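You operate a simulated robot arm through the tools that you are given. There is no shell and no other tool. Be economical: measure what you need, move in short steps, check, and stop when the job is done.

You are at the controls of a simulated robot arm. One attempt, no reset.

## Task
Wind the table clock and set it to 15 minutes past ten.
Fine: stop it with the red slider ahead of the setting; wind the grey wheel all the way; start it again last.

It is judged by the outcome, as a careful person would: the job done as asked, and still so three seconds after it is handed in. It fails if anything else is knocked over, pushed out of place, dropped, spilled or broken.

## Robot
A 7-joint arm with a two-finger parallel gripper, fixed in place. Base frame: the origin is at the foot of the arm, x ahead of it, y to its left, z up; the work surface is at about z = 0. Lengths are in m, angles in degrees, forces in N, time in s.
With the tool pointing down near the work surface it reaches from about 0.22 to 0.58 m from the base axis. Its first joint turns from -66.0 to 66.0 degrees. Payload 2.5 kg.
The TCP is the grasp point between the finger pads, 0.023 m short of the fingertips. In the tool frame z runs along the fingers and y along their closing line. Largest opening 0.094 m; finger width 0.038, thickness 0.01; the body of the gripper, 0.054 by 0.096 m, starts 0.039 m behind the TCP.
Orientation is that of the tool frame in the base frame, as a unit quaternion [w, x, y, z]. With the fingers straight down and closing along the base's y, the tool's x points along the base's -x, its y along +y and its z along -z.

## Interface
- The arm moves only by the tool drive_tool. Its argument "motion" is a list of rows, each an object of numbers (a shift or turn left out is 0, a gripper value left out holds the last): "tx", "ty", "tz": the shift along the tool's x, y, z in m; "wx", "wy", "wz": the turn, a rotation vector about the tool's x, y, z in rad; "gripper": the opening in per cent of the stroke, from 0 (shut) to 100 (fully open). In form: [{"tx": .., "ty": .., "tz": .., "wx": .., "wy": .., "wz": .., "gripper": ..}, ...]. A call has 1 to 8 rows; each row is the pose to reach, as a shift and turn from the pose commanded when the call began, along the tool's axes at that moment. A row lasts 0.2 s, in which the tool goes at most 0.05 m and 8.6 degrees; a call with a longer step from one row to the next is refused whole, and so is a gripper value outside its range. Where a pose cannot be reached the arm comes as near as it can. A force on the tool above 70 N (or 10 N above the force at the start of the call, whichever is more), or a blocked arm, ends the call early, and 0.2 s more pass. The fingers move at their own pace (about 0.108 m/s each) and stop on an object; they squeeze with about 38 N. The grip force told is the motor's: it shows also when the fingers shut on nothing. Time passes only in rows, and 0.2 s behind the last, so rows that repeat a pose let the fingers close. The reply holds the time, the measured pose of the TCP, the force on the tool along the base axes, the opening and the grip force, in the units named above and with some noise.
- Cameras (640 x 400 px; columns grow to the right, rows downward): "scene" is fixed at [0.1061, -0.3947, 0.56]; the picture's right is [0.91, -0.41, 0.00], its down [-0.18, -0.40, -0.90] and it looks along [0.37, 0.82, -0.44] (base axes); focal length 372 px, centre (320, 200). "wrist" rides on the gripper at [-0.039, 0, -0.044] in the tool frame; the picture's right is [0.00, -1.00, 0.00], its down [0.97, 0.00, -0.24] and it looks along [0.24, 0.00, 0.97] (tool axes); focal length 218 px, centre (320, 200). There is no depth. A picture from a camera that has moved, and an enlarged one, comes with that camera's place and axes in the base frame and with its lens.
- camera(camera): a new picture of that camera. No time passes.
- close_up(camera, box): a new picture of the part [left, top, right, bottom] of that camera's present view, enlarged. No time passes.
- finish_job(): hands the job in; it is judged then, once.

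Go step by step. Nothing tells you positions but the pictures and the camera data: compare them with the known pose of the tool, close in by small moves and look again before you grip or let go. The budget is 120 turns and 64 pictures, counting those below and the enlarged ones. Unless the task says otherwise, let go and move clear before handing in, and close with one line.

The tools are called after "Emit:" as a command line: name --argument value ..., lists and objects as JSON in quotes. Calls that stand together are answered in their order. drive_tool: Moves the arm, as the interface text tells. Its arguments: {"type":"object","properties":{"motion":{"type":"array","items":{"type":"object","properties":{"tx":{"type":"number"},"ty":{"type":"number"},"tz":{"type":"number"},"wx":{"type":"number"},"wy":{"type":"number"},"wz":{"type":"number"},"gripper":{"type":"number"}}}}},"required":["motion"]} The other tools are called the same way: camera (camera) takes a picture; close_up (camera, box) takes an enlarged picture of a part of a camera's view; finish_job () hands the job in.

At the start:

```text
clock: 0.0
tool_pos: [0.2283, 0.2681, 0.358]
tool_rot: [0.001, 0.0, 1.0, 0.0]
force: [-0.4, -0.7, 0.3]
width: 0.0939
grasp_force: 0.0
```

scene: 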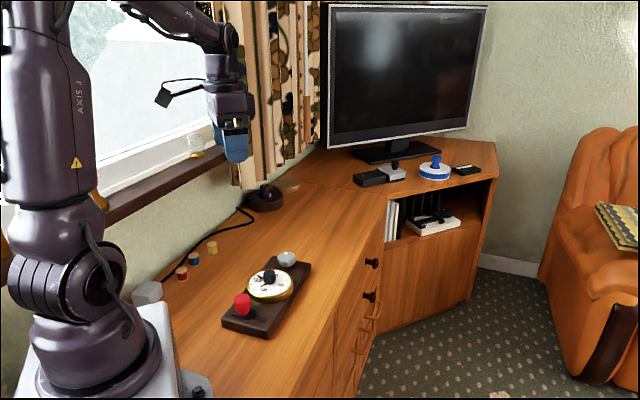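
wrist: 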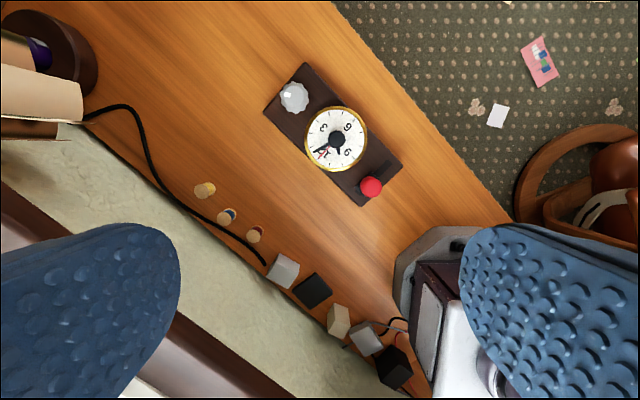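

I see the clock on a dark board: red slider at one end, dial with a central knob, grey wheel at the other end. I'll look closer at both views.

Emit:
close_up --camera "scene" --box '[210, 235, 322, 345]'

Emit:
close_up --camera "wrist" --box '[255, 55, 415, 215]'

```text
3.64 times, centred on (266, 290) of scene
camera zoom: at [0.1061, -0.3947, 0.56], right [0.91, -0.41, 0.0], down [-0.18, -0.4, -0.9], along [0.37, 0.82, -0.44], focal length 1352 px, centre (516, -127)
```

zoom: 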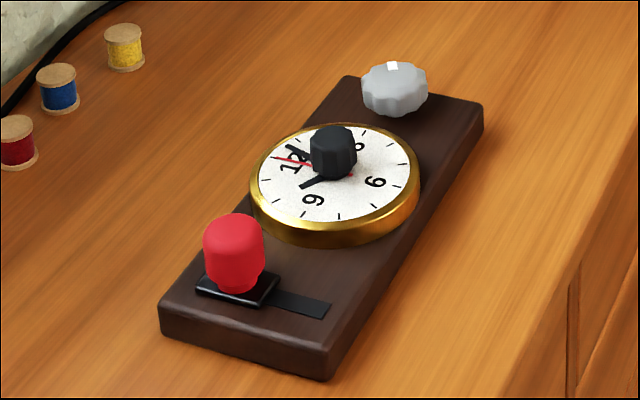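

```text
2.50 times, centred on (335, 135) of wrist
camera zoom: at [0.2658, 0.2662, 0.402], right [0.0, -1.0, 0.0], down [-0.97, 0.0, 0.24], along [-0.24, 0.0, -0.97], focal length 546 px, centre (282, 362)
```

zoom: 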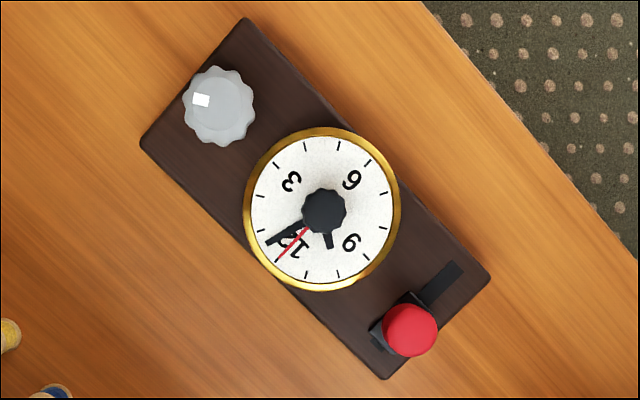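

The board lies at about 42° in the base frame: slider near (0.20, 0.185), dial (0.275, 0.241), wheel (0.337, 0.305). I'll move above the slider with the fingers closing along its slot, staying high.

Emit:
drive_tool --motion '[{"tx": 0.004, "ty": -0.014, "tz": 0.026, "wz": -0.122}, {"tx": 0.009, "ty": -0.028, "tz": 0.053, "wz": -0.244}, {"tx": 0.013, "ty": -0.042, "tz": 0.079, "wz": -0.366}, {"tx": 0.017, "ty": -0.055, "tz": 0.105, "wz": -0.489}, {"tx": 0.022, "ty": -0.069, "tz": 0.132, "wz": -0.611}, {"tx": 0.026, "ty": -0.083, "tz": 0.158, "wz": -0.733}, {"tx": 0.026, "ty": -0.083, "tz": 0.158, "wz": -0.733}]'

Emit:
camera --camera "wrist"

Emit:
camera --camera "scene"

```text
clock: 1.6
tool_pos: [0.2028, 0.1824, 0.1991]
tool_rot: [0.0, -0.36, 0.933, 0.0]
force: [-0.2, 0.6, 0.4]
width: 0.0941
grasp_force: 0.0
```

```text
59 pictures are left
camera wrist: at [0.2313, 0.2078, 0.2434], right [0.67, -0.74, 0.0], down [-0.72, -0.65, 0.24], along [-0.18, -0.16, -0.97], focal length 218 px, centre (320, 200)
```

wrist: 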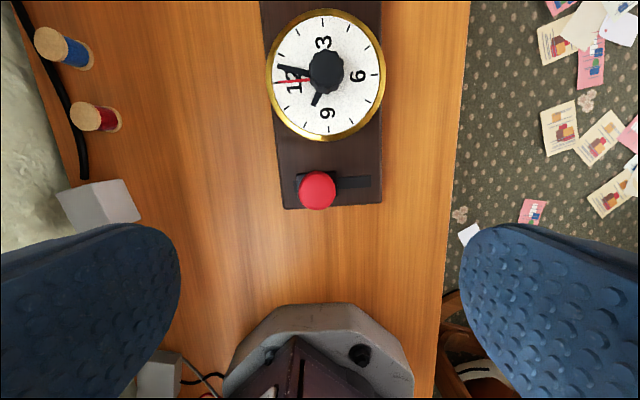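

```text
58 pictures are left
```

scene: 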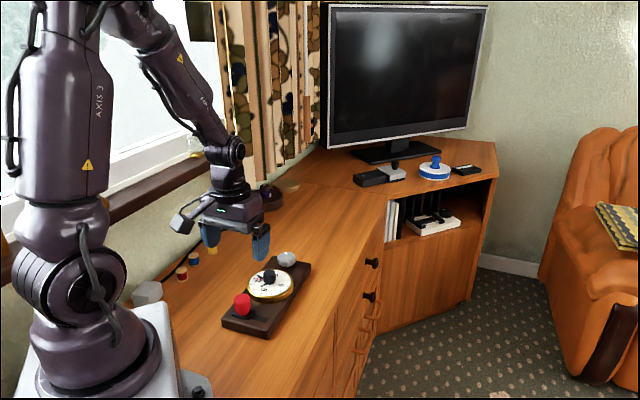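

The gripper is over the red knob, about 2 mm off centre. I'll descend around it to TCP z≈0.06 and look before gripping.

Emit:
drive_tool --motion '[{"tx": -0.001, "ty": 0.002, "tz": 0.035, "gripper": 80}, {"tx": -0.001, "ty": 0.002, "tz": 0.07}, {"tx": -0.001, "ty": 0.002, "tz": 0.105}, {"tx": -0.001, "ty": 0.002, "tz": 0.125}, {"tx": -0.001, "ty": 0.002, "tz": 0.138}]'

Emit:
camera --camera "wrist"

Emit:
close_up --camera "scene" --box '[160, 200, 320, 345]'

```text
clock: 2.8
tool_pos: [0.2016, 0.1854, 0.0615]
tool_rot: [0.0, -0.358, 0.934, 0.0]
force: [0.3, 0.6, 0.4]
width: 0.075
grasp_force: 0.0
```

```text
57 pictures are left
camera wrist: at [0.2298, 0.2113, 0.1059], right [0.67, -0.74, 0.0], down [-0.72, -0.65, 0.24], along [-0.18, -0.16, -0.97], focal length 218 px, centre (320, 200)
```

wrist: 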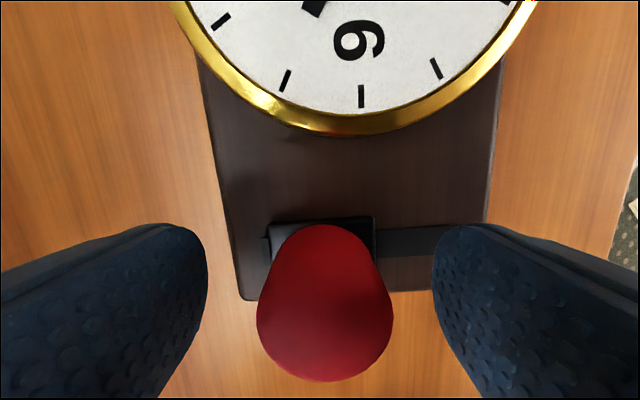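

```text
2.76 times, centred on (240, 272) of scene
camera zoom: at [0.1061, -0.3947, 0.56], right [0.91, -0.41, 0.0], down [-0.18, -0.4, -0.9], along [0.37, 0.82, -0.44], focal length 1026 px, centre (541, 0)
```

zoom: 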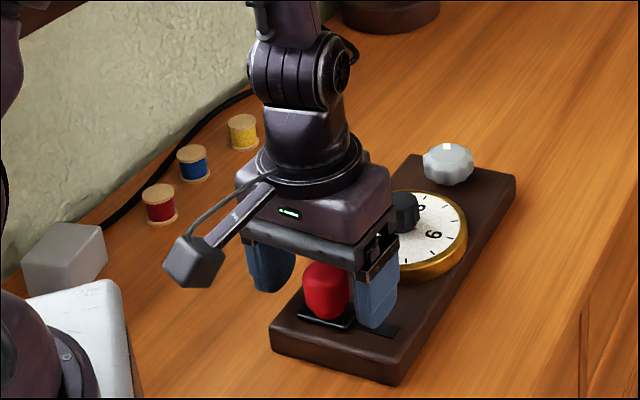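

The knob sits centred between the fingers. I'll grip it, then slide it along the slot (tool −y) gently.

Emit:
drive_tool --motion '[{"gripper": 20}, {"gripper": 20}, {"gripper": 20}]'

Emit:
drive_tool --motion '[{"ty": -0.006}, {"ty": -0.012}, {"ty": -0.018}, {"ty": -0.023}, {"ty": -0.027}]'

Emit:
camera --camera "wrist"

Emit:
close_up --camera "scene" --box '[160, 200, 320, 345]'

```text
clock: 3.6
tool_pos: [0.2024, 0.1864, 0.0621]
tool_rot: [0.001, -0.357, 0.934, 0.0]
force: [1.8, -2.1, -0.1]
width: 0.0313
grasp_force: 37.9
```

```text
clock: 4.8
tool_pos: [0.2191, 0.1652, 0.0638]
tool_rot: [0.0, -0.358, 0.934, 0.0]
force: [0.1, 2.0, -0.1]
width: 0.0312
grasp_force: 38.0
```

```text
55 pictures are left
camera wrist: at [0.2473, 0.1911, 0.1066], right [0.67, -0.74, 0.0], down [-0.72, -0.65, 0.24], along [-0.18, -0.16, -0.97], focal length 218 px, centre (320, 200)
```

wrist: 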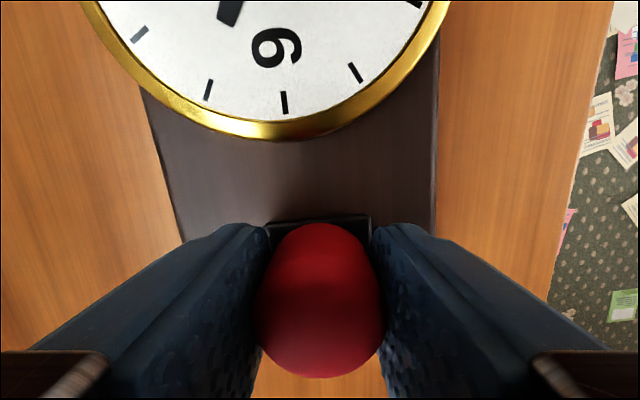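

```text
2.76 times, centred on (240, 272) of scene
camera zoom: at [0.1061, -0.3947, 0.56], right [0.91, -0.41, 0.0], down [-0.18, -0.4, -0.9], along [0.37, 0.82, -0.44], focal length 1026 px, centre (541, 0)
```

zoom: 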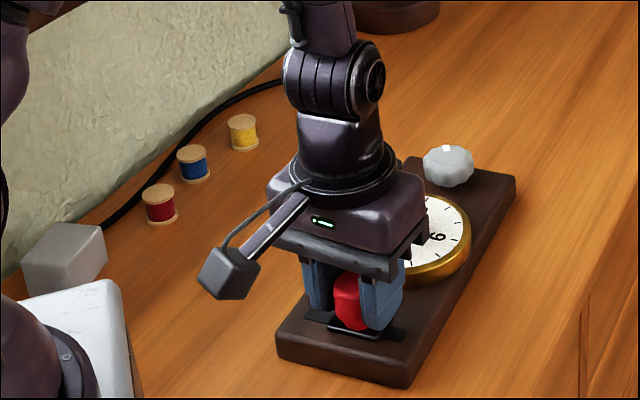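

The slider moved, but the board's slider end seems to have swung by several millimetres. I'll let go, rise and check before going on.

Emit:
drive_tool --motion '[{"gripper": 80}, {"gripper": 80}, {"tz": -0.03}, {"tz": -0.07}, {"tz": -0.11}, {"tz": -0.138}]'

Emit:
close_up --camera "wrist" --box '[220, 0, 420, 220]'

Emit:
close_up --camera "scene" --box '[210, 235, 322, 345]'

```text
clock: 6.2
tool_pos: [0.2183, 0.1675, 0.1996]
tool_rot: [0.0, -0.358, 0.934, 0.0]
force: [0.4, -0.6, 0.1]
width: 0.0752
grasp_force: 0.0
```

```text
1.82 times, centred on (320, 110) of wrist
camera zoom: at [0.2472, 0.1924, 0.244], right [0.67, -0.74, 0.0], down [-0.72, -0.65, 0.24], along [-0.18, -0.16, -0.97], focal length 397 px, centre (320, 364)
```

zoom: 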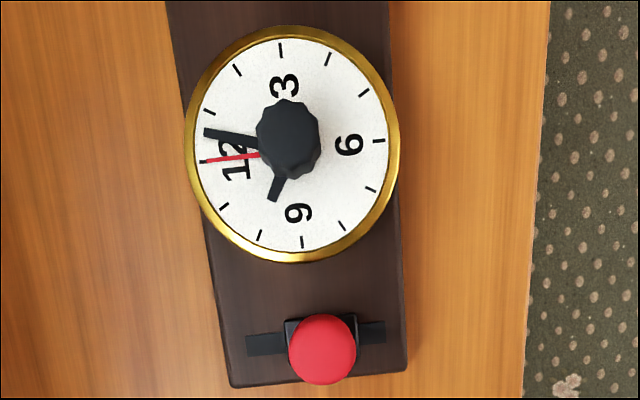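

```text
3.64 times, centred on (266, 290) of scene
camera zoom: at [0.1061, -0.3947, 0.56], right [0.91, -0.41, 0.0], down [-0.18, -0.4, -0.9], along [0.37, 0.82, -0.44], focal length 1352 px, centre (516, -127)
```

zoom: 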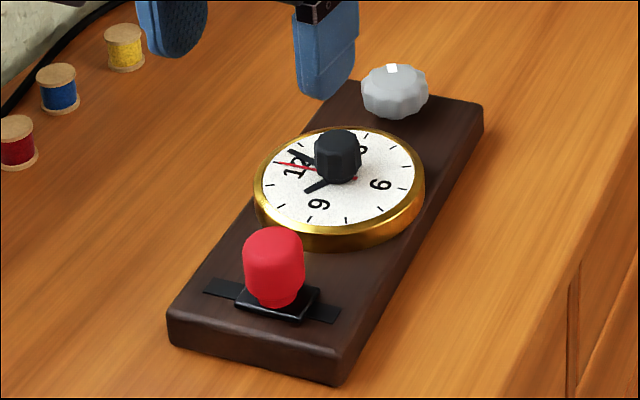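

The slider is only halfway and the board has swung about 6° around its wheel end. I'll regrip aligned with the slot and, pressing down a little to hold the board, slide the rest.

Emit:
drive_tool --motion '[{"ty": -0.002, "tz": 0.035, "wz": -0.1}, {"ty": -0.002, "tz": 0.075, "wz": -0.1}, {"ty": -0.002, "tz": 0.11, "wz": -0.1}, {"ty": -0.002, "tz": 0.13, "wz": -0.1}, {"ty": -0.002, "tz": 0.141, "wz": -0.1}, {"ty": -0.002, "tz": 0.141, "wz": -0.1, "gripper": 20}, {"ty": -0.002, "tz": 0.141, "wz": -0.1}, {"ty": -0.002, "tz": 0.141, "wz": -0.1}]'

Emit:
drive_tool --motion '[{"tz": 0.002}, {"tz": 0.004}]'

```text
clock: 8.0
tool_pos: [0.2209, 0.1658, 0.0593]
tool_rot: [0.0, -0.404, 0.915, 0.0]
force: [1.6, 0.9, 0.3]
width: 0.0317
grasp_force: 38.0
```

```text
clock: 8.6
tool_pos: [0.2194, 0.1651, 0.0576]
tool_rot: [0.002, -0.404, 0.915, 0.0]
force: [-1.1, -2.8, 8.5]
width: 0.0315
grasp_force: 38.3
stopped in row 2: the force on the tool passed its limit (the readings are from after the stop); the commanded pose is now the measured one
```

A light press is now on. I'll slide in small steps.

Emit:
drive_tool --motion '[{"ty": -0.003, "tz": 0.0003}, {"ty": -0.006, "tz": 0.0003}, {"ty": -0.009, "tz": 0.0003}, {"ty": -0.012, "tz": 0.0003}]'

Emit:
close_up --camera "scene" --box '[210, 235, 322, 345]'

Emit:
camera --camera "wrist"

```text
clock: 9.6
tool_pos: [0.2291, 0.1586, 0.0576]
tool_rot: [0.001, -0.405, 0.914, 0.002]
force: [-21.9, 9.4, 64.8]
width: 0.0317
grasp_force: 37.4
```

```text
3.64 times, centred on (266, 290) of scene
camera zoom: at [0.106, -0.3948, 0.5599], right [0.91, -0.41, 0.0], down [-0.18, -0.4, -0.9], along [0.37, 0.82, -0.44], focal length 1352 px, centre (516, -127)
```

zoom: 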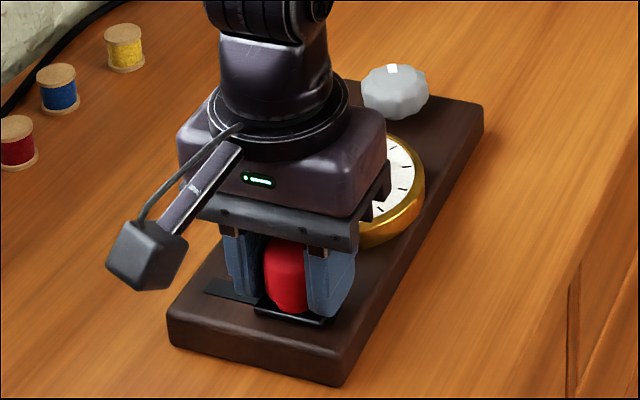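

```text
50 pictures are left
camera wrist: at [0.2538, 0.1868, 0.1014], right [0.74, -0.67, 0.0], down [-0.65, -0.72, 0.24], along [-0.16, -0.17, -0.97], focal length 218 px, centre (320, 200)
```

wrist: 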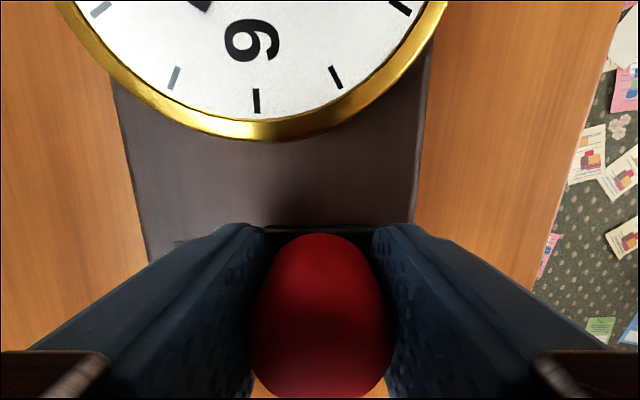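

Pressing worked: the board stayed put and the slider is near the end. A few millimetres more.

Emit:
drive_tool --motion '[{"ty": -0.002, "tz": -0.0002}, {"ty": -0.004, "tz": -0.0002}, {"ty": -0.006, "tz": -0.0002}]'

Emit:
close_up --camera "scene" --box '[210, 235, 322, 345]'

```text
clock: 10.4
tool_pos: [0.2348, 0.1554, 0.0566]
tool_rot: [0.002, -0.407, 0.913, 0.001]
force: [-14.3, 13.3, 31.1]
width: 0.0315
grasp_force: 38.3
```

```text
3.64 times, centred on (266, 290) of scene
camera zoom: at [0.106, -0.3948, 0.5599], right [0.91, -0.41, 0.0], down [-0.18, -0.4, -0.9], along [0.37, 0.82, -0.44], focal length 1352 px, centre (516, -127)
```

zoom: 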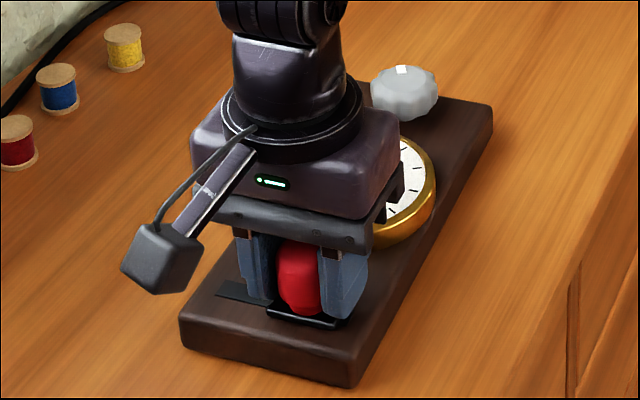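

Now the whole board shifted a few mm, so the slider is at its end stop. I'll release, rise and look.

Emit:
drive_tool --motion '[{"gripper": 80}, {"gripper": 80}, {"tz": -0.03}, {"tz": -0.07}, {"tz": -0.11}, {"tz": -0.143}]'

Emit:
close_up --camera "wrist" --box '[220, 0, 420, 220]'

Emit:
close_up --camera "scene" --box '[210, 235, 322, 345]'

```text
clock: 11.8
tool_pos: [0.2336, 0.1524, 0.2011]
tool_rot: [0.001, -0.405, 0.914, 0.0]
force: [-0.8, -0.1, 0.5]
width: 0.0753
grasp_force: 0.0
```

```text
1.82 times, centred on (320, 110) of wrist
camera zoom: at [0.2588, 0.1812, 0.2455], right [0.74, -0.67, 0.0], down [-0.65, -0.72, 0.24], along [-0.16, -0.18, -0.97], focal length 397 px, centre (320, 364)
```

zoom: 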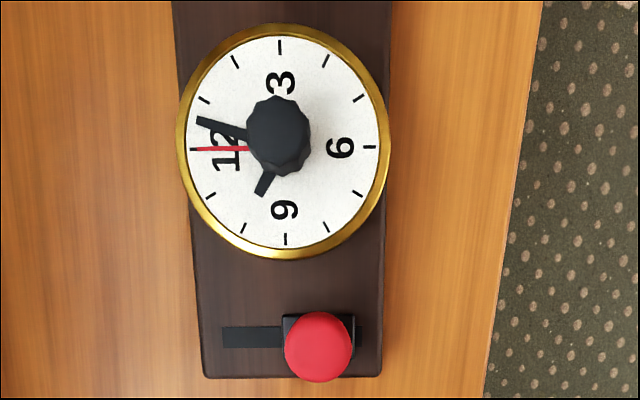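

```text
3.64 times, centred on (266, 290) of scene
camera zoom: at [0.1061, -0.3947, 0.56], right [0.91, -0.41, 0.0], down [-0.18, -0.4, -0.9], along [0.37, 0.82, -0.44], focal length 1352 px, centre (516, -127)
```

zoom: 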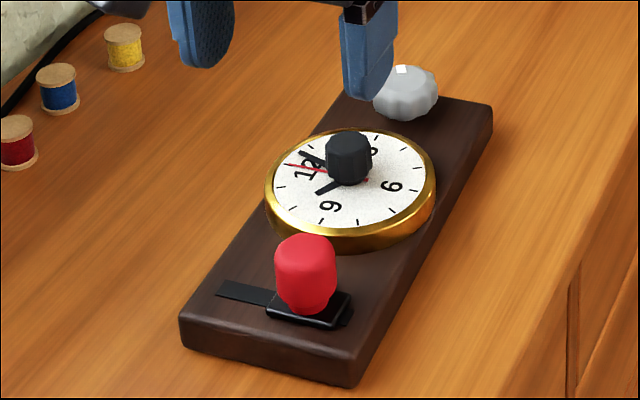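

The slider is at its stop end; the time reads about 10:03. Next I move above the black setting knob, estimated at (0.281, 0.231), top about z 0.07.

Emit:
drive_tool --motion '[{"tx": -0.03, "ty": 0.006, "tz": 0.02}, {"tx": -0.06, "ty": 0.012, "tz": 0.045}, {"tx": -0.0898, "ty": 0.0178, "tz": 0.07}, {"tx": -0.0898, "ty": 0.0178, "tz": 0.091}]'

Emit:
camera --camera "wrist"

Emit:
close_up --camera "scene" --box '[210, 225, 322, 335]'

```text
clock: 12.8
tool_pos: [0.2819, 0.2338, 0.1101]
tool_rot: [0.001, -0.405, 0.915, -0.001]
force: [-0.9, 0.3, 0.5]
width: 0.075
grasp_force: 0.1
```

```text
46 pictures are left
camera wrist: at [0.3067, 0.2608, 0.1539], right [0.74, -0.67, 0.0], down [-0.65, -0.72, 0.24], along [-0.16, -0.18, -0.97], focal length 218 px, centre (320, 200)
```

wrist: 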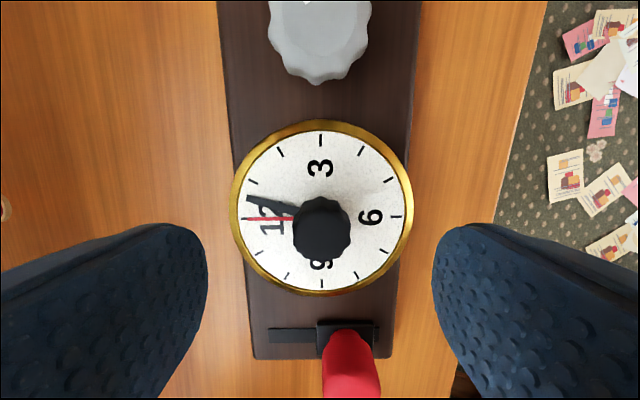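

```text
3.64 times, centred on (266, 280) of scene
camera zoom: at [0.1061, -0.3947, 0.56], right [0.91, -0.41, 0.0], down [-0.18, -0.4, -0.9], along [0.37, 0.82, -0.44], focal length 1352 px, centre (516, -91)
```

zoom: 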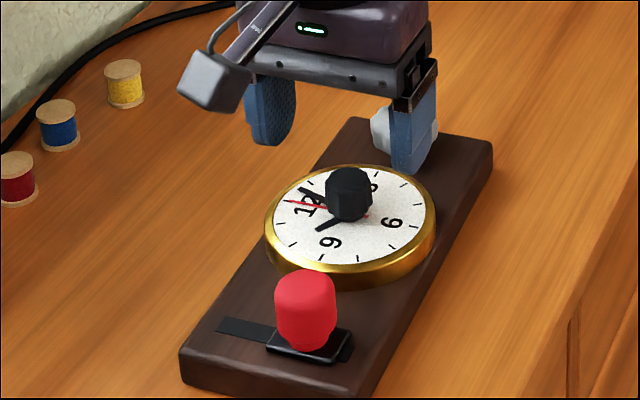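

The knob is centred sideways; about 3 mm correction toward the wheel. I'll descend to TCP z≈0.070 (tips ~0.047, above the hands) and close on the knob.

Emit:
drive_tool --motion '[{"tx": -0.003, "tz": 0.015}, {"tx": -0.003, "tz": 0.028}, {"tx": -0.003, "tz": 0.04}, {"tx": -0.003, "tz": 0.04, "gripper": 20}, {"tx": -0.003, "tz": 0.04}, {"tx": -0.003, "tz": 0.04}]'

Emit:
camera --camera "wrist"

Emit:
close_up --camera "scene" --box '[210, 225, 322, 335]'

```text
clock: 14.2
tool_pos: [0.2842, 0.2346, 0.0683]
tool_rot: [0.002, -0.405, 0.914, 0.0]
force: [-0.6, 2.9, -0.2]
width: 0.0268
grasp_force: 38.1
```

```text
44 pictures are left
camera wrist: at [0.3096, 0.2625, 0.1134], right [0.74, -0.67, 0.0], down [-0.65, -0.72, 0.24], along [-0.16, -0.18, -0.97], focal length 218 px, centre (320, 200)
```

wrist: 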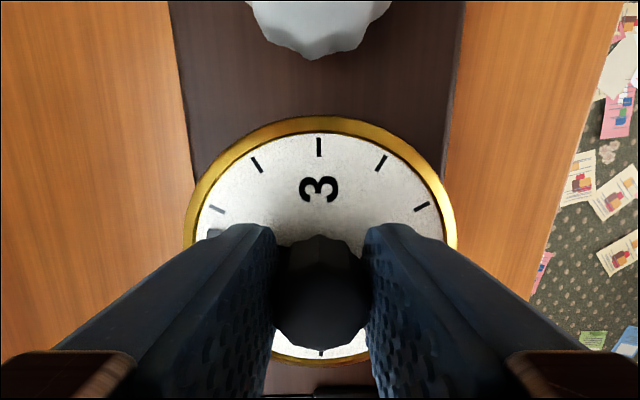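

```text
3.64 times, centred on (266, 280) of scene
camera zoom: at [0.1061, -0.3947, 0.56], right [0.91, -0.41, 0.0], down [-0.18, -0.4, -0.9], along [0.37, 0.82, -0.44], focal length 1352 px, centre (516, -91)
```

zoom: 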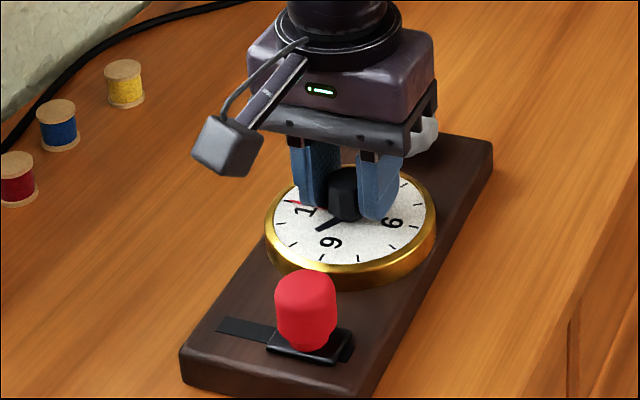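

Gripped. I'll turn clockwise by about 30° and see how the minute hand follows.

Emit:
drive_tool --motion '[{"wz": 0.13}, {"wz": 0.26}, {"wz": 0.39}, {"wz": 0.52}]'

Emit:
camera --camera "wrist"

Emit:
close_up --camera "scene" --box '[210, 225, 322, 335]'

```text
clock: 15.2
tool_pos: [0.2842, 0.2333, 0.0693]
tool_rot: [0.001, -0.154, 0.988, 0.0]
force: [2.6, -0.1, -0.1]
width: 0.027
grasp_force: 37.8
```

```text
42 pictures are left
camera wrist: at [0.3199, 0.2449, 0.1134], right [0.31, -0.95, 0.0], down [-0.92, -0.3, 0.24], along [-0.23, -0.07, -0.97], focal length 218 px, centre (320, 200)
```

wrist: 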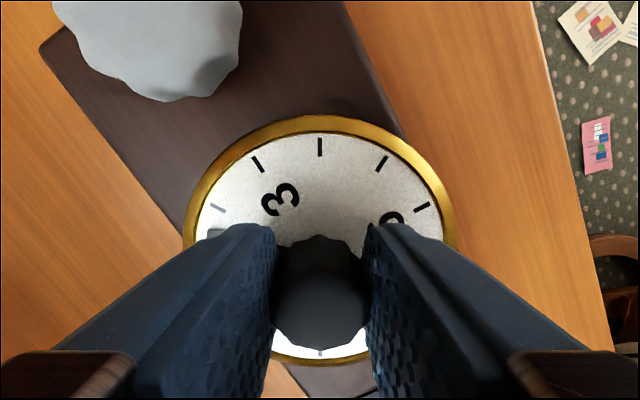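

```text
3.64 times, centred on (266, 280) of scene
camera zoom: at [0.1061, -0.3947, 0.56], right [0.91, -0.41, 0.0], down [-0.18, -0.4, -0.9], along [0.37, 0.82, -0.44], focal length 1352 px, centre (516, -91)
```

zoom: 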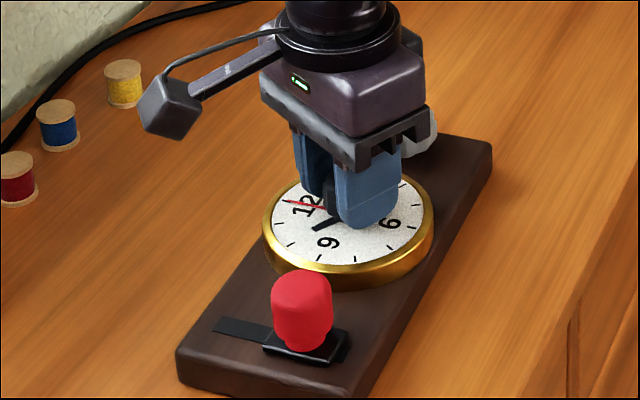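

The minute hand turns with the knob 1:1 (it stays under the left finger). Continue about 36° more.

Emit:
drive_tool --motion '[{"wz": 0.13}, {"wz": 0.26}, {"wz": 0.39}, {"wz": 0.52}, {"wz": 0.62}]'

Emit:
drive_tool --motion '[{"gripper": 80}, {"gripper": 80}, {"tz": -0.04}, {"tz": -0.08}]'

Emit:
close_up --camera "wrist" --box '[200, 100, 440, 280]'

Emit:
close_up --camera "scene" --box '[210, 225, 322, 335]'

```text
clock: 16.4
tool_pos: [0.2839, 0.2341, 0.0687]
tool_rot: [0.001, 0.154, 0.988, 0.0]
force: [-3.5, -0.8, -0.8]
width: 0.0268
grasp_force: 38.0
```

```text
clock: 17.4
tool_pos: [0.2846, 0.2359, 0.1517]
tool_rot: [0.0, 0.152, 0.988, 0.001]
force: [-0.1, 0.1, 0.6]
width: 0.0753
grasp_force: 0.1
```

```text
2.22 times, centred on (320, 190) of wrist
camera zoom: at [0.3202, 0.2223, 0.1956], right [-0.3, -0.95, 0.0], down [-0.93, 0.29, 0.24], along [-0.23, 0.07, -0.97], focal length 485 px, centre (320, 222)
```

zoom: 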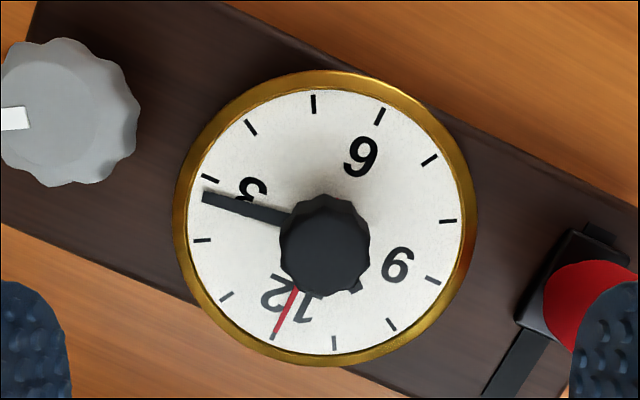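

```text
3.64 times, centred on (266, 280) of scene
camera zoom: at [0.1061, -0.3947, 0.56], right [0.91, -0.41, 0.0], down [-0.18, -0.4, -0.9], along [0.37, 0.82, -0.44], focal length 1352 px, centre (516, -91)
```

zoom: 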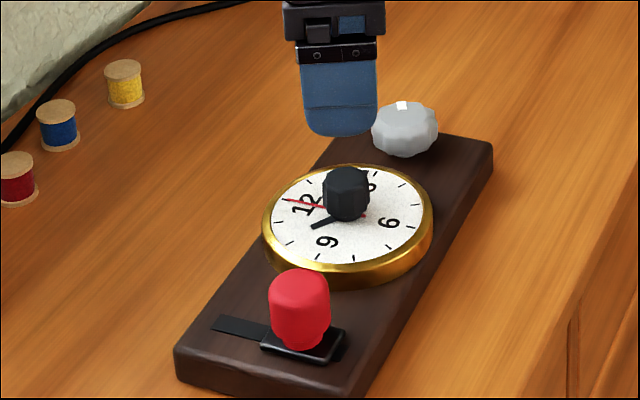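

The hand is around 13–14 minutes. I'll zoom tighter to measure precisely.

Emit:
close_up --camera "wrist" --box '[250, 130, 390, 220]'

```text
4.44 times, centred on (320, 175) of wrist
camera zoom: at [0.3202, 0.2223, 0.1956], right [-0.3, -0.95, 0.0], down [-0.93, 0.29, 0.24], along [-0.23, 0.07, -0.97], focal length 970 px, centre (320, 311)
```

zoom: 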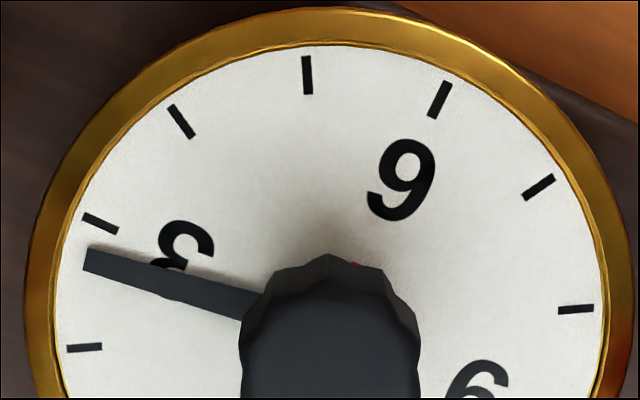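

By slope against the ticks, the hand is ~9.5° short of 15. I'll regrip and turn 0.166 rad more.

Emit:
drive_tool --motion '[{"tz": 0.04}, {"tz": 0.07}, {"tz": 0.08}, {"tz": 0.08, "gripper": 20}, {"tz": 0.08}, {"tz": 0.08}]'

Emit:
drive_tool --motion '[{"wz": 0.06}, {"wz": 0.12}, {"wz": 0.166}, {"wz": 0.166}]'

Emit:
drive_tool --motion '[{"gripper": 80}, {"gripper": 80}, {"tz": -0.04}, {"tz": -0.08}]'

Emit:
close_up --camera "wrist" --box '[240, 120, 400, 240]'

```text
clock: 18.8
tool_pos: [0.2827, 0.2341, 0.0669]
tool_rot: [0.001, 0.153, 0.988, 0.001]
force: [1.2, 1.1, -0.6]
width: 0.0269
grasp_force: 37.7
```

```text
clock: 19.8
tool_pos: [0.2827, 0.2349, 0.0691]
tool_rot: [0.001, 0.234, 0.972, 0.0]
force: [-1.1, -1.1, -0.6]
width: 0.0267
grasp_force: 38.0
```

```text
clock: 20.8
tool_pos: [0.2838, 0.2325, 0.1486]
tool_rot: [0.001, 0.234, 0.972, 0.0]
force: [0.6, -0.3, 0.3]
width: 0.0752
grasp_force: 0.2
```

```text
3.33 times, centred on (320, 180) of wrist
camera zoom: at [0.3165, 0.2138, 0.194], right [-0.45, -0.89, 0.0], down [-0.87, 0.44, 0.24], along [-0.21, 0.11, -0.97], focal length 728 px, centre (320, 267)
```

zoom: 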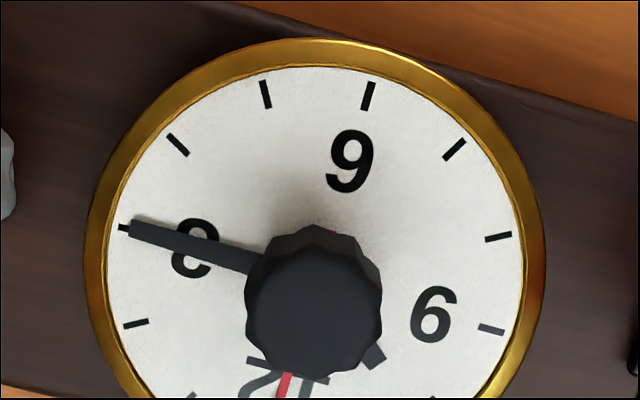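

The minute hand lies on 3: it's 10:15. Now go to the grey wheel at about (0.340, 0.301), turning the gripper back counter-clockwise for winding room.

Emit:
drive_tool --motion '[{"tx": -0.003, "ty": 0.012, "wz": -0.148}, {"tx": -0.006, "ty": 0.024, "wz": -0.296}, {"tx": -0.009, "ty": 0.036, "wz": -0.444}, {"tx": -0.011, "ty": 0.048, "wz": -0.592}, {"tx": -0.013, "ty": 0.06, "wz": -0.74}, {"tx": -0.016, "ty": 0.072, "wz": -0.888}, {"tx": -0.0192, "ty": 0.0863, "wz": -1.036}, {"tx": -0.0192, "ty": 0.0863, "wz": -1.184}]'

Emit:
camera --camera "wrist"

Emit:
close_up --camera "scene" --box '[210, 225, 322, 335]'

```text
clock: 22.6
tool_pos: [0.3411, 0.3019, 0.1489]
tool_rot: [0.001, -0.35, 0.937, 0.0]
force: [0.4, 0.4, 0.5]
width: 0.0751
grasp_force: 0.0
```

```text
36 pictures are left
camera wrist: at [0.3689, 0.3268, 0.1936], right [0.65, -0.76, 0.0], down [-0.73, -0.64, 0.24], along [-0.18, -0.16, -0.97], focal length 218 px, centre (320, 200)
```

wrist: 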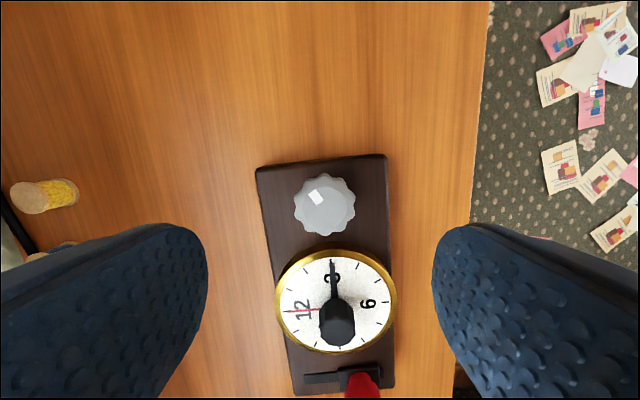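

```text
3.64 times, centred on (266, 280) of scene
camera zoom: at [0.1061, -0.3947, 0.56], right [0.91, -0.41, 0.0], down [-0.18, -0.4, -0.9], along [0.37, 0.82, -0.44], focal length 1352 px, centre (516, -91)
```

zoom: 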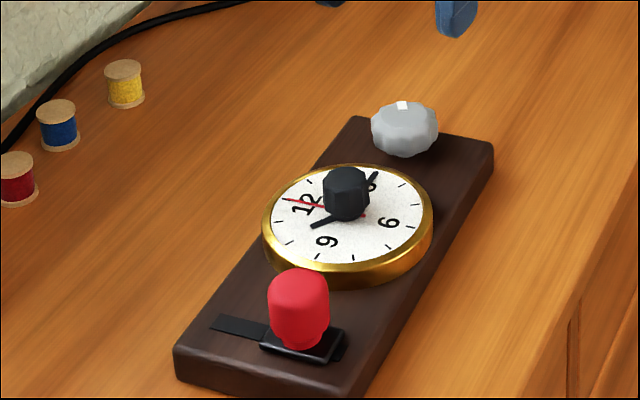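

The wheel is well centred (3 mm sideways). I'll turn the gripper 43° further counter-clockwise first, so each winding stroke stays clear of the dial rim, and narrow the opening.

Emit:
drive_tool --motion '[{"ty": -0.0025, "tz": 0.01, "wz": -0.148, "gripper": 62}, {"ty": -0.0025, "tz": 0.02, "wz": -0.296}, {"ty": -0.0025, "tz": 0.03, "wz": -0.444}, {"ty": -0.0025, "tz": 0.04, "wz": -0.592}, {"ty": -0.0025, "tz": 0.05, "wz": -0.74}]'

Emit:
camera --camera "wrist"

```text
clock: 23.8
tool_pos: [0.3412, 0.301, 0.0993]
tool_rot: [0.001, -0.666, 0.746, -0.001]
force: [0.8, 0.2, 1.3]
width: 0.0581
grasp_force: 0.1
```

```text
34 pictures are left
camera wrist: at [0.3451, 0.3374, 0.1434], right [0.99, -0.12, 0.0], down [-0.11, -0.96, 0.24], along [-0.03, -0.24, -0.97], focal length 218 px, centre (320, 200)
```

wrist: 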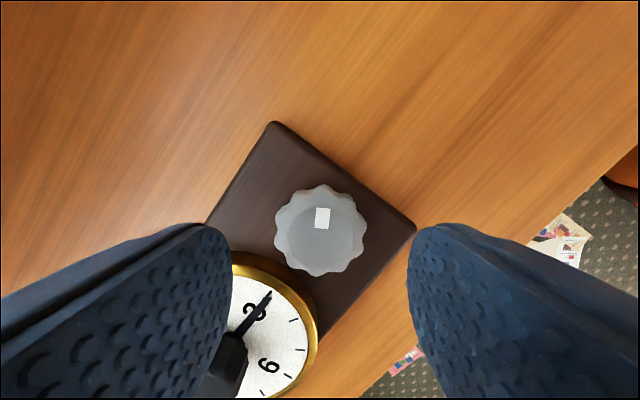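

Centred. I'll narrow to about 51 mm, descend to z≈0.058, close, and take the first stroke clockwise of ~30°.

Emit:
drive_tool --motion '[{"tz": 0.0, "gripper": 54}, {"tz": 0.02}, {"tz": 0.032}, {"tz": 0.041}, {"tz": 0.041, "gripper": 20}, {"tz": 0.041}]'

Emit:
drive_tool --motion '[{"wz": 0.13}, {"wz": 0.26}, {"wz": 0.39}, {"wz": 0.52}]'

Emit:
camera --camera "wrist"

Emit:
close_up --camera "scene" --box '[210, 225, 322, 335]'

```text
clock: 25.2
tool_pos: [0.3404, 0.3006, 0.0576]
tool_rot: [0.002, -0.663, 0.748, 0.0]
force: [1.6, -1.4, 9.0]
width: 0.0428
grasp_force: 37.9
```

```text
clock: 26.2
tool_pos: [0.3426, 0.2995, 0.0574]
tool_rot: [0.002, -0.448, 0.894, -0.001]
force: [3.8, -5.2, 11.5]
width: 0.0427
grasp_force: 37.7
```

```text
33 pictures are left
camera wrist: at [0.3644, 0.3302, 0.1025], right [0.8, -0.6, 0.0], down [-0.58, -0.78, 0.24], along [-0.14, -0.19, -0.97], focal length 218 px, centre (320, 200)
```

wrist: 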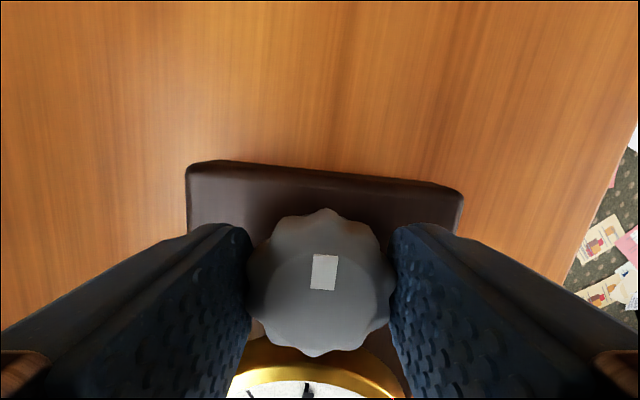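

```text
3.64 times, centred on (266, 280) of scene
camera zoom: at [0.1061, -0.3947, 0.5599], right [0.91, -0.41, 0.0], down [-0.18, -0.4, -0.9], along [0.37, 0.82, -0.44], focal length 1352 px, centre (516, -91)
```

zoom: 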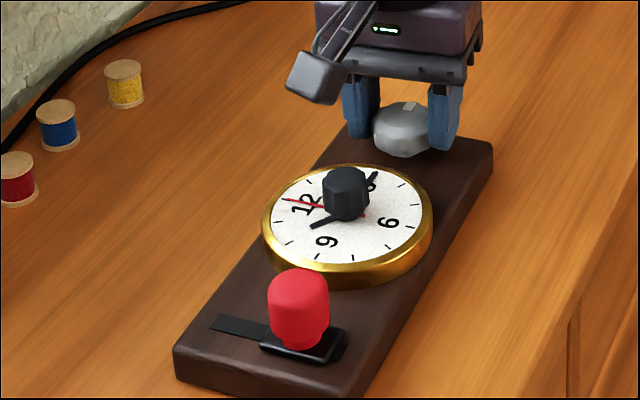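

The wheel turns with the gripper and the board stays. Continue winding clockwise.

Emit:
drive_tool --motion '[{"wz": 0.13}, {"wz": 0.26}, {"wz": 0.39}, {"wz": 0.52}, {"wz": 0.65}, {"wz": 0.78}]'

Emit:
close_up --camera "scene" --box '[210, 225, 322, 335]'

```text
clock: 27.6
tool_pos: [0.342, 0.3008, 0.0583]
tool_rot: [0.002, -0.075, 0.997, 0.0]
force: [4.3, -5.4, 10.7]
width: 0.0429
grasp_force: 37.7
```

```text
3.64 times, centred on (266, 280) of scene
camera zoom: at [0.1061, -0.3947, 0.5599], right [0.91, -0.41, 0.0], down [-0.18, -0.4, -0.9], along [0.37, 0.82, -0.44], focal length 1352 px, centre (516, -91)
```

zoom: 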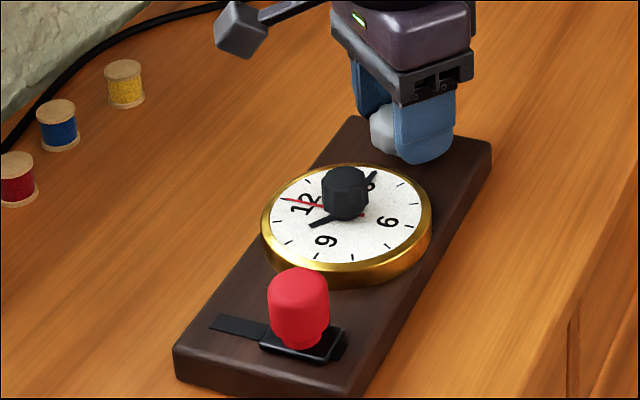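

No movement of the board. Continue another ~50°.

Emit:
drive_tool --motion '[{"wz": 0.13}, {"wz": 0.26}, {"wz": 0.39}, {"wz": 0.52}, {"wz": 0.65}, {"wz": 0.78}, {"wz": 0.9}]'

Emit:
close_up --camera "scene" --box '[210, 225, 322, 335]'

Emit:
camera --camera "wrist"

```text
clock: 29.2
tool_pos: [0.3425, 0.2997, 0.0577]
tool_rot: [0.0, 0.366, 0.931, 0.0]
force: [-7.6, -13.2, 21.9]
width: 0.0428
grasp_force: 37.3
```

```text
3.64 times, centred on (266, 280) of scene
camera zoom: at [0.106, -0.3948, 0.5599], right [0.91, -0.41, 0.0], down [-0.18, -0.4, -0.9], along [0.37, 0.82, -0.44], focal length 1352 px, centre (516, -91)
```

zoom: 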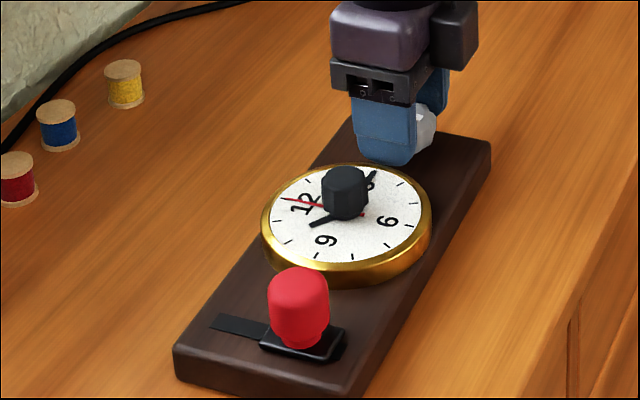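

```text
29 pictures are left
camera wrist: at [0.3692, 0.2725, 0.1023], right [-0.68, -0.73, 0.0], down [-0.71, 0.66, 0.24], along [-0.18, 0.16, -0.97], focal length 218 px, centre (320, 200)
```

wrist: 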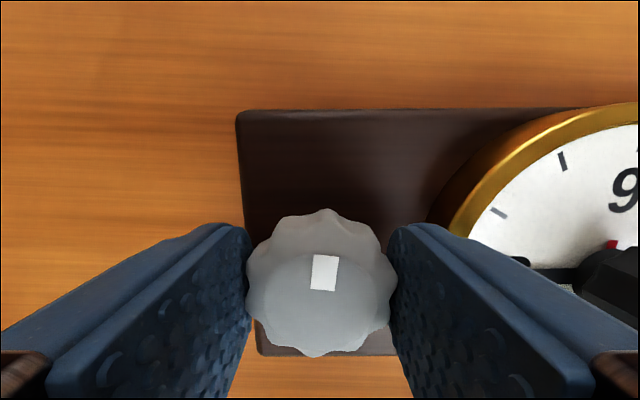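

Total turned ~126°, still free. Continue another ~50°.

Emit:
drive_tool --motion '[{"wz": 0.13}, {"wz": 0.26}, {"wz": 0.39}, {"wz": 0.52}, {"wz": 0.65}, {"wz": 0.78}, {"wz": 0.9}]'

Emit:
close_up --camera "scene" --box '[210, 225, 322, 335]'

Emit:
camera --camera "wrist"

```text
clock: 30.8
tool_pos: [0.3413, 0.3011, 0.058]
tool_rot: [0.0, 0.735, 0.678, 0.002]
force: [-6.4, -8.2, 10.8]
width: 0.0427
grasp_force: 37.8
```

```text
3.64 times, centred on (266, 280) of scene
camera zoom: at [0.1061, -0.3947, 0.5599], right [0.91, -0.41, 0.0], down [-0.18, -0.4, -0.9], along [0.37, 0.82, -0.44], focal length 1352 px, centre (516, -91)
```

zoom: 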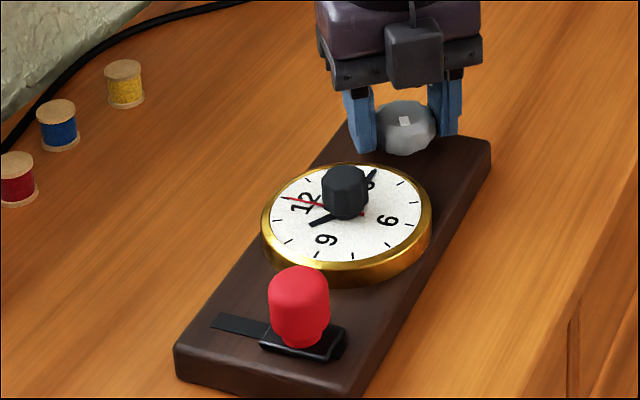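

```text
27 pictures are left
camera wrist: at [0.3369, 0.2605, 0.1021], right [-1.0, 0.08, 0.0], down [0.08, 0.97, 0.24], along [0.02, 0.24, -0.97], focal length 218 px, centre (320, 200)
```

wrist: 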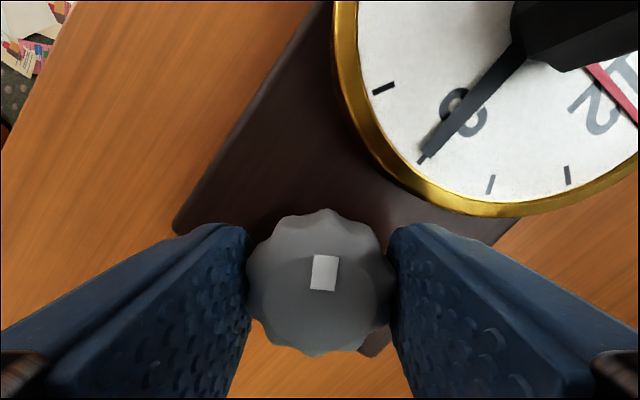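

Half a turn done, mark still locked to the gripper. Continue.

Emit:
drive_tool --motion '[{"wz": 0.13}, {"wz": 0.26}, {"wz": 0.39}, {"wz": 0.52}, {"wz": 0.65}, {"wz": 0.78}, {"wz": 0.9}]'

Emit:
camera --camera "wrist"

```text
clock: 32.4
tool_pos: [0.3418, 0.3007, 0.0577]
tool_rot: [0.0, 0.957, 0.291, 0.002]
force: [-2.6, 0.1, -0.3]
width: 0.0426
grasp_force: 38.0
```

```text
26 pictures are left
camera wrist: at [0.3084, 0.2781, 0.1019], right [-0.56, 0.83, 0.0], down [0.81, 0.54, 0.24], along [0.2, 0.13, -0.97], focal length 218 px, centre (320, 200)
```

wrist: 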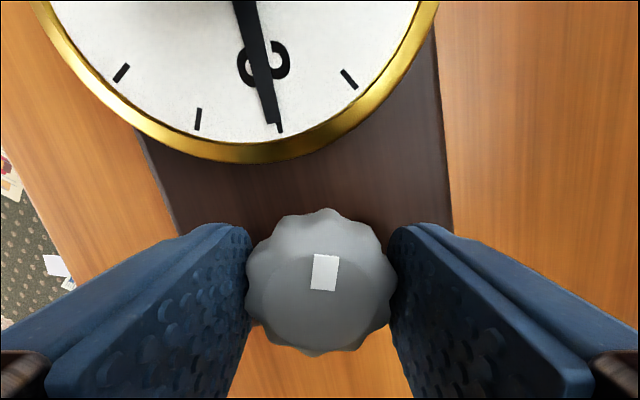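

230° wound. Continue; checking the board from the scene camera too.

Emit:
drive_tool --motion '[{"wz": 0.13}, {"wz": 0.26}, {"wz": 0.39}, {"wz": 0.52}, {"wz": 0.65}]'

Emit:
close_up --camera "scene" --box '[210, 225, 322, 335]'

Emit:
camera --camera "wrist"

```text
clock: 33.5
tool_pos: [0.3574, 0.2615, 0.0492]
tool_rot: [-0.012, 0.999, 0.041, 0.01]
force: [1.7, -1.8, 7.3]
width: 0.0428
grasp_force: 27.0
out of reach, approached as far as the arm can: row 3, 4, 5
stopped in row 5: the force on the tool passed its limit (the readings are from after the stop); the commanded pose is now the measured one
```

```text
3.64 times, centred on (266, 280) of scene
camera zoom: at [0.1061, -0.3947, 0.56], right [0.91, -0.41, 0.0], down [-0.18, -0.4, -0.9], along [0.37, 0.82, -0.44], focal length 1352 px, centre (516, -91)
```

zoom: 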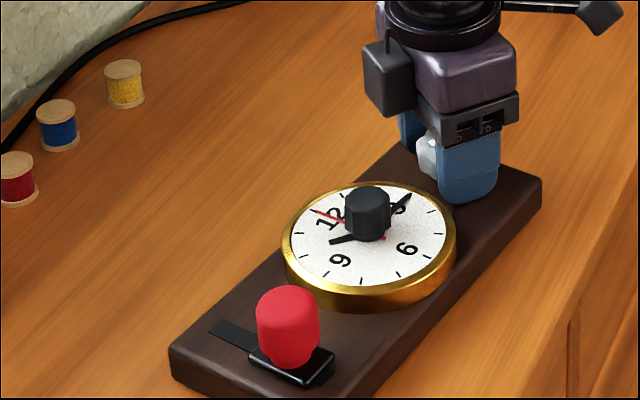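

```text
24 pictures are left
camera wrist: at [0.3169, 0.2569, 0.0932], right [-0.08, 1.0, 0.02], down [0.96, 0.07, 0.26], along [0.26, 0.04, -0.97], focal length 218 px, centre (320, 200)
```

wrist: 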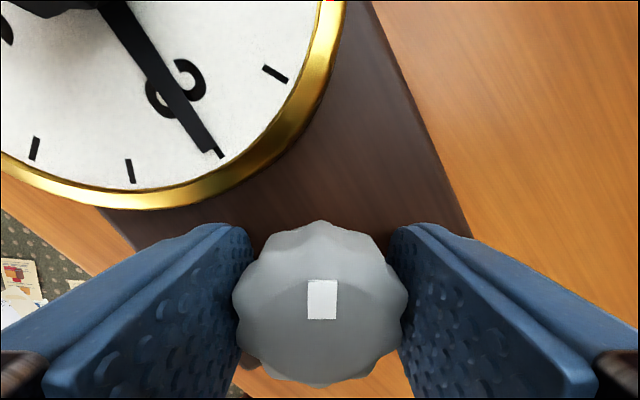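

I hit the wrist limit and the wheel end of the board was dragged ~4 cm toward the front. I'll release, rise straight up, and look before bringing it back.

Emit:
drive_tool --motion '[{"gripper": 54}, {"gripper": 54}, {"tz": -0.02}, {"tz": -0.05}, {"tz": -0.09}]'

Emit:
camera --camera "wrist"

Emit:
close_up --camera "scene" --box '[210, 225, 322, 335]'

```text
clock: 34.7
tool_pos: [0.3656, 0.2349, 0.1255]
tool_rot: [-0.016, 0.999, 0.042, 0.009]
force: [-0.2, 0.3, 0.7]
width: 0.0508
grasp_force: 0.1
out of reach, approached as far as the arm can: row 3, 4, 5
```

```text
23 pictures are left
camera wrist: at [0.3243, 0.2296, 0.1691], right [-0.08, 1.0, 0.03], down [0.96, 0.07, 0.26], along [0.26, 0.05, -0.97], focal length 218 px, centre (320, 200)
```

wrist: 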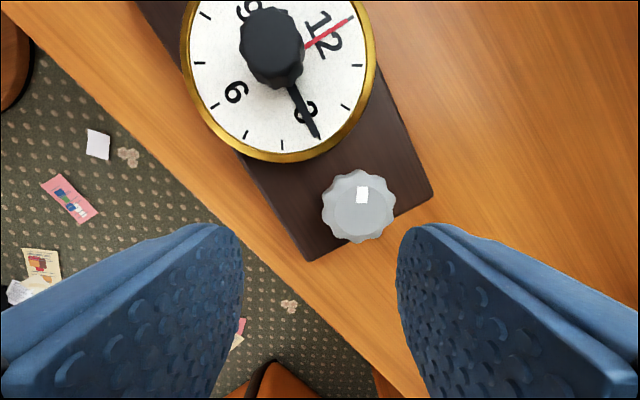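

```text
3.64 times, centred on (266, 280) of scene
camera zoom: at [0.1061, -0.3947, 0.56], right [0.91, -0.41, 0.0], down [-0.18, -0.4, -0.9], along [0.37, 0.82, -0.44], focal length 1352 px, centre (516, -91)
```

zoom: 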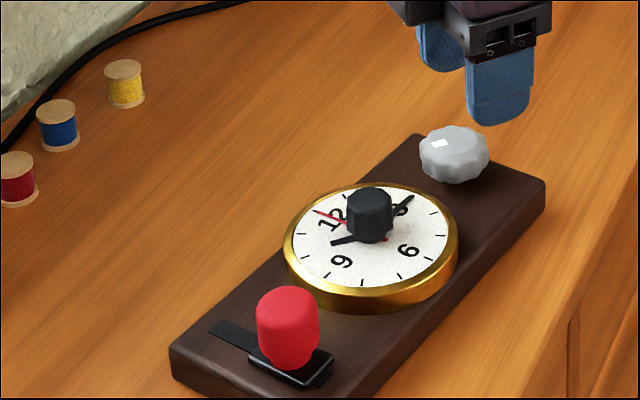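

The clock kept its setting (10:15) and the wheel didn't unwind. I'll level the tool, rise a bit, and rotate the gripper back counter-clockwise.

Emit:
drive_tool --motion '[{"tz": -0.015, "wx": -0.031, "wy": -0.019}, {"tz": -0.03, "wx": -0.031, "wy": -0.019}]'

Emit:
drive_tool --motion '[{"wz": -0.148}, {"wz": -0.296}, {"wz": -0.444}, {"wz": -0.592}, {"wz": -0.74}, {"wz": -0.888}, {"wz": -1.036}, {"wz": -1.184}]'

Emit:
drive_tool --motion '[{"wz": -0.148}, {"wz": -0.296}, {"wz": -0.444}, {"wz": -0.592}, {"wz": -0.74}, {"wz": -0.888}, {"wz": -1.036}, {"wz": -1.184}]'

Emit:
drive_tool --motion '[{"wz": -0.148}, {"wz": -0.296}, {"wz": -0.444}, {"wz": -0.592}, {"wz": -0.74}, {"wz": -0.888}, {"wz": -1.036}, {"wz": -1.184}]'

Emit:
drive_tool --motion '[{"wz": -0.148}, {"wz": -0.296}, {"wz": -0.444}, {"wz": -0.592}, {"wz": -0.74}, {"wz": -0.888}, {"wz": -1.036}, {"wz": -1.184}]'

```text
clock: 35.3
tool_pos: [0.3758, 0.2175, 0.1472]
tool_rot: [0.001, 0.999, 0.041, -0.001]
force: [0.0, 0.1, 0.2]
width: 0.0506
grasp_force: 0.0
out of reach, approached as far as the arm can: row 1, 2
```

```text
clock: 37.1
tool_pos: [0.3789, 0.2176, 0.1474]
tool_rot: [0.003, 0.806, 0.592, -0.001]
force: [0.0, -0.1, 0.5]
width: 0.0507
grasp_force: 0.0
```

```text
clock: 38.9
tool_pos: [0.3772, 0.2164, 0.1463]
tool_rot: [0.002, 0.339, 0.941, -0.002]
force: [-0.7, -1.2, -0.1]
width: 0.0506
grasp_force: 0.1
```

```text
clock: 40.7
tool_pos: [0.3765, 0.2168, 0.1464]
tool_rot: [0.001, -0.245, 0.97, -0.003]
force: [0.1, 0.1, 0.1]
width: 0.0508
grasp_force: 0.0
```

```text
clock: 42.5
tool_pos: [0.3769, 0.2179, 0.1457]
tool_rot: [0.002, 0.743, -0.669, 0.002]
force: [0.4, 0.2, -0.2]
width: 0.0508
grasp_force: 0.0
```

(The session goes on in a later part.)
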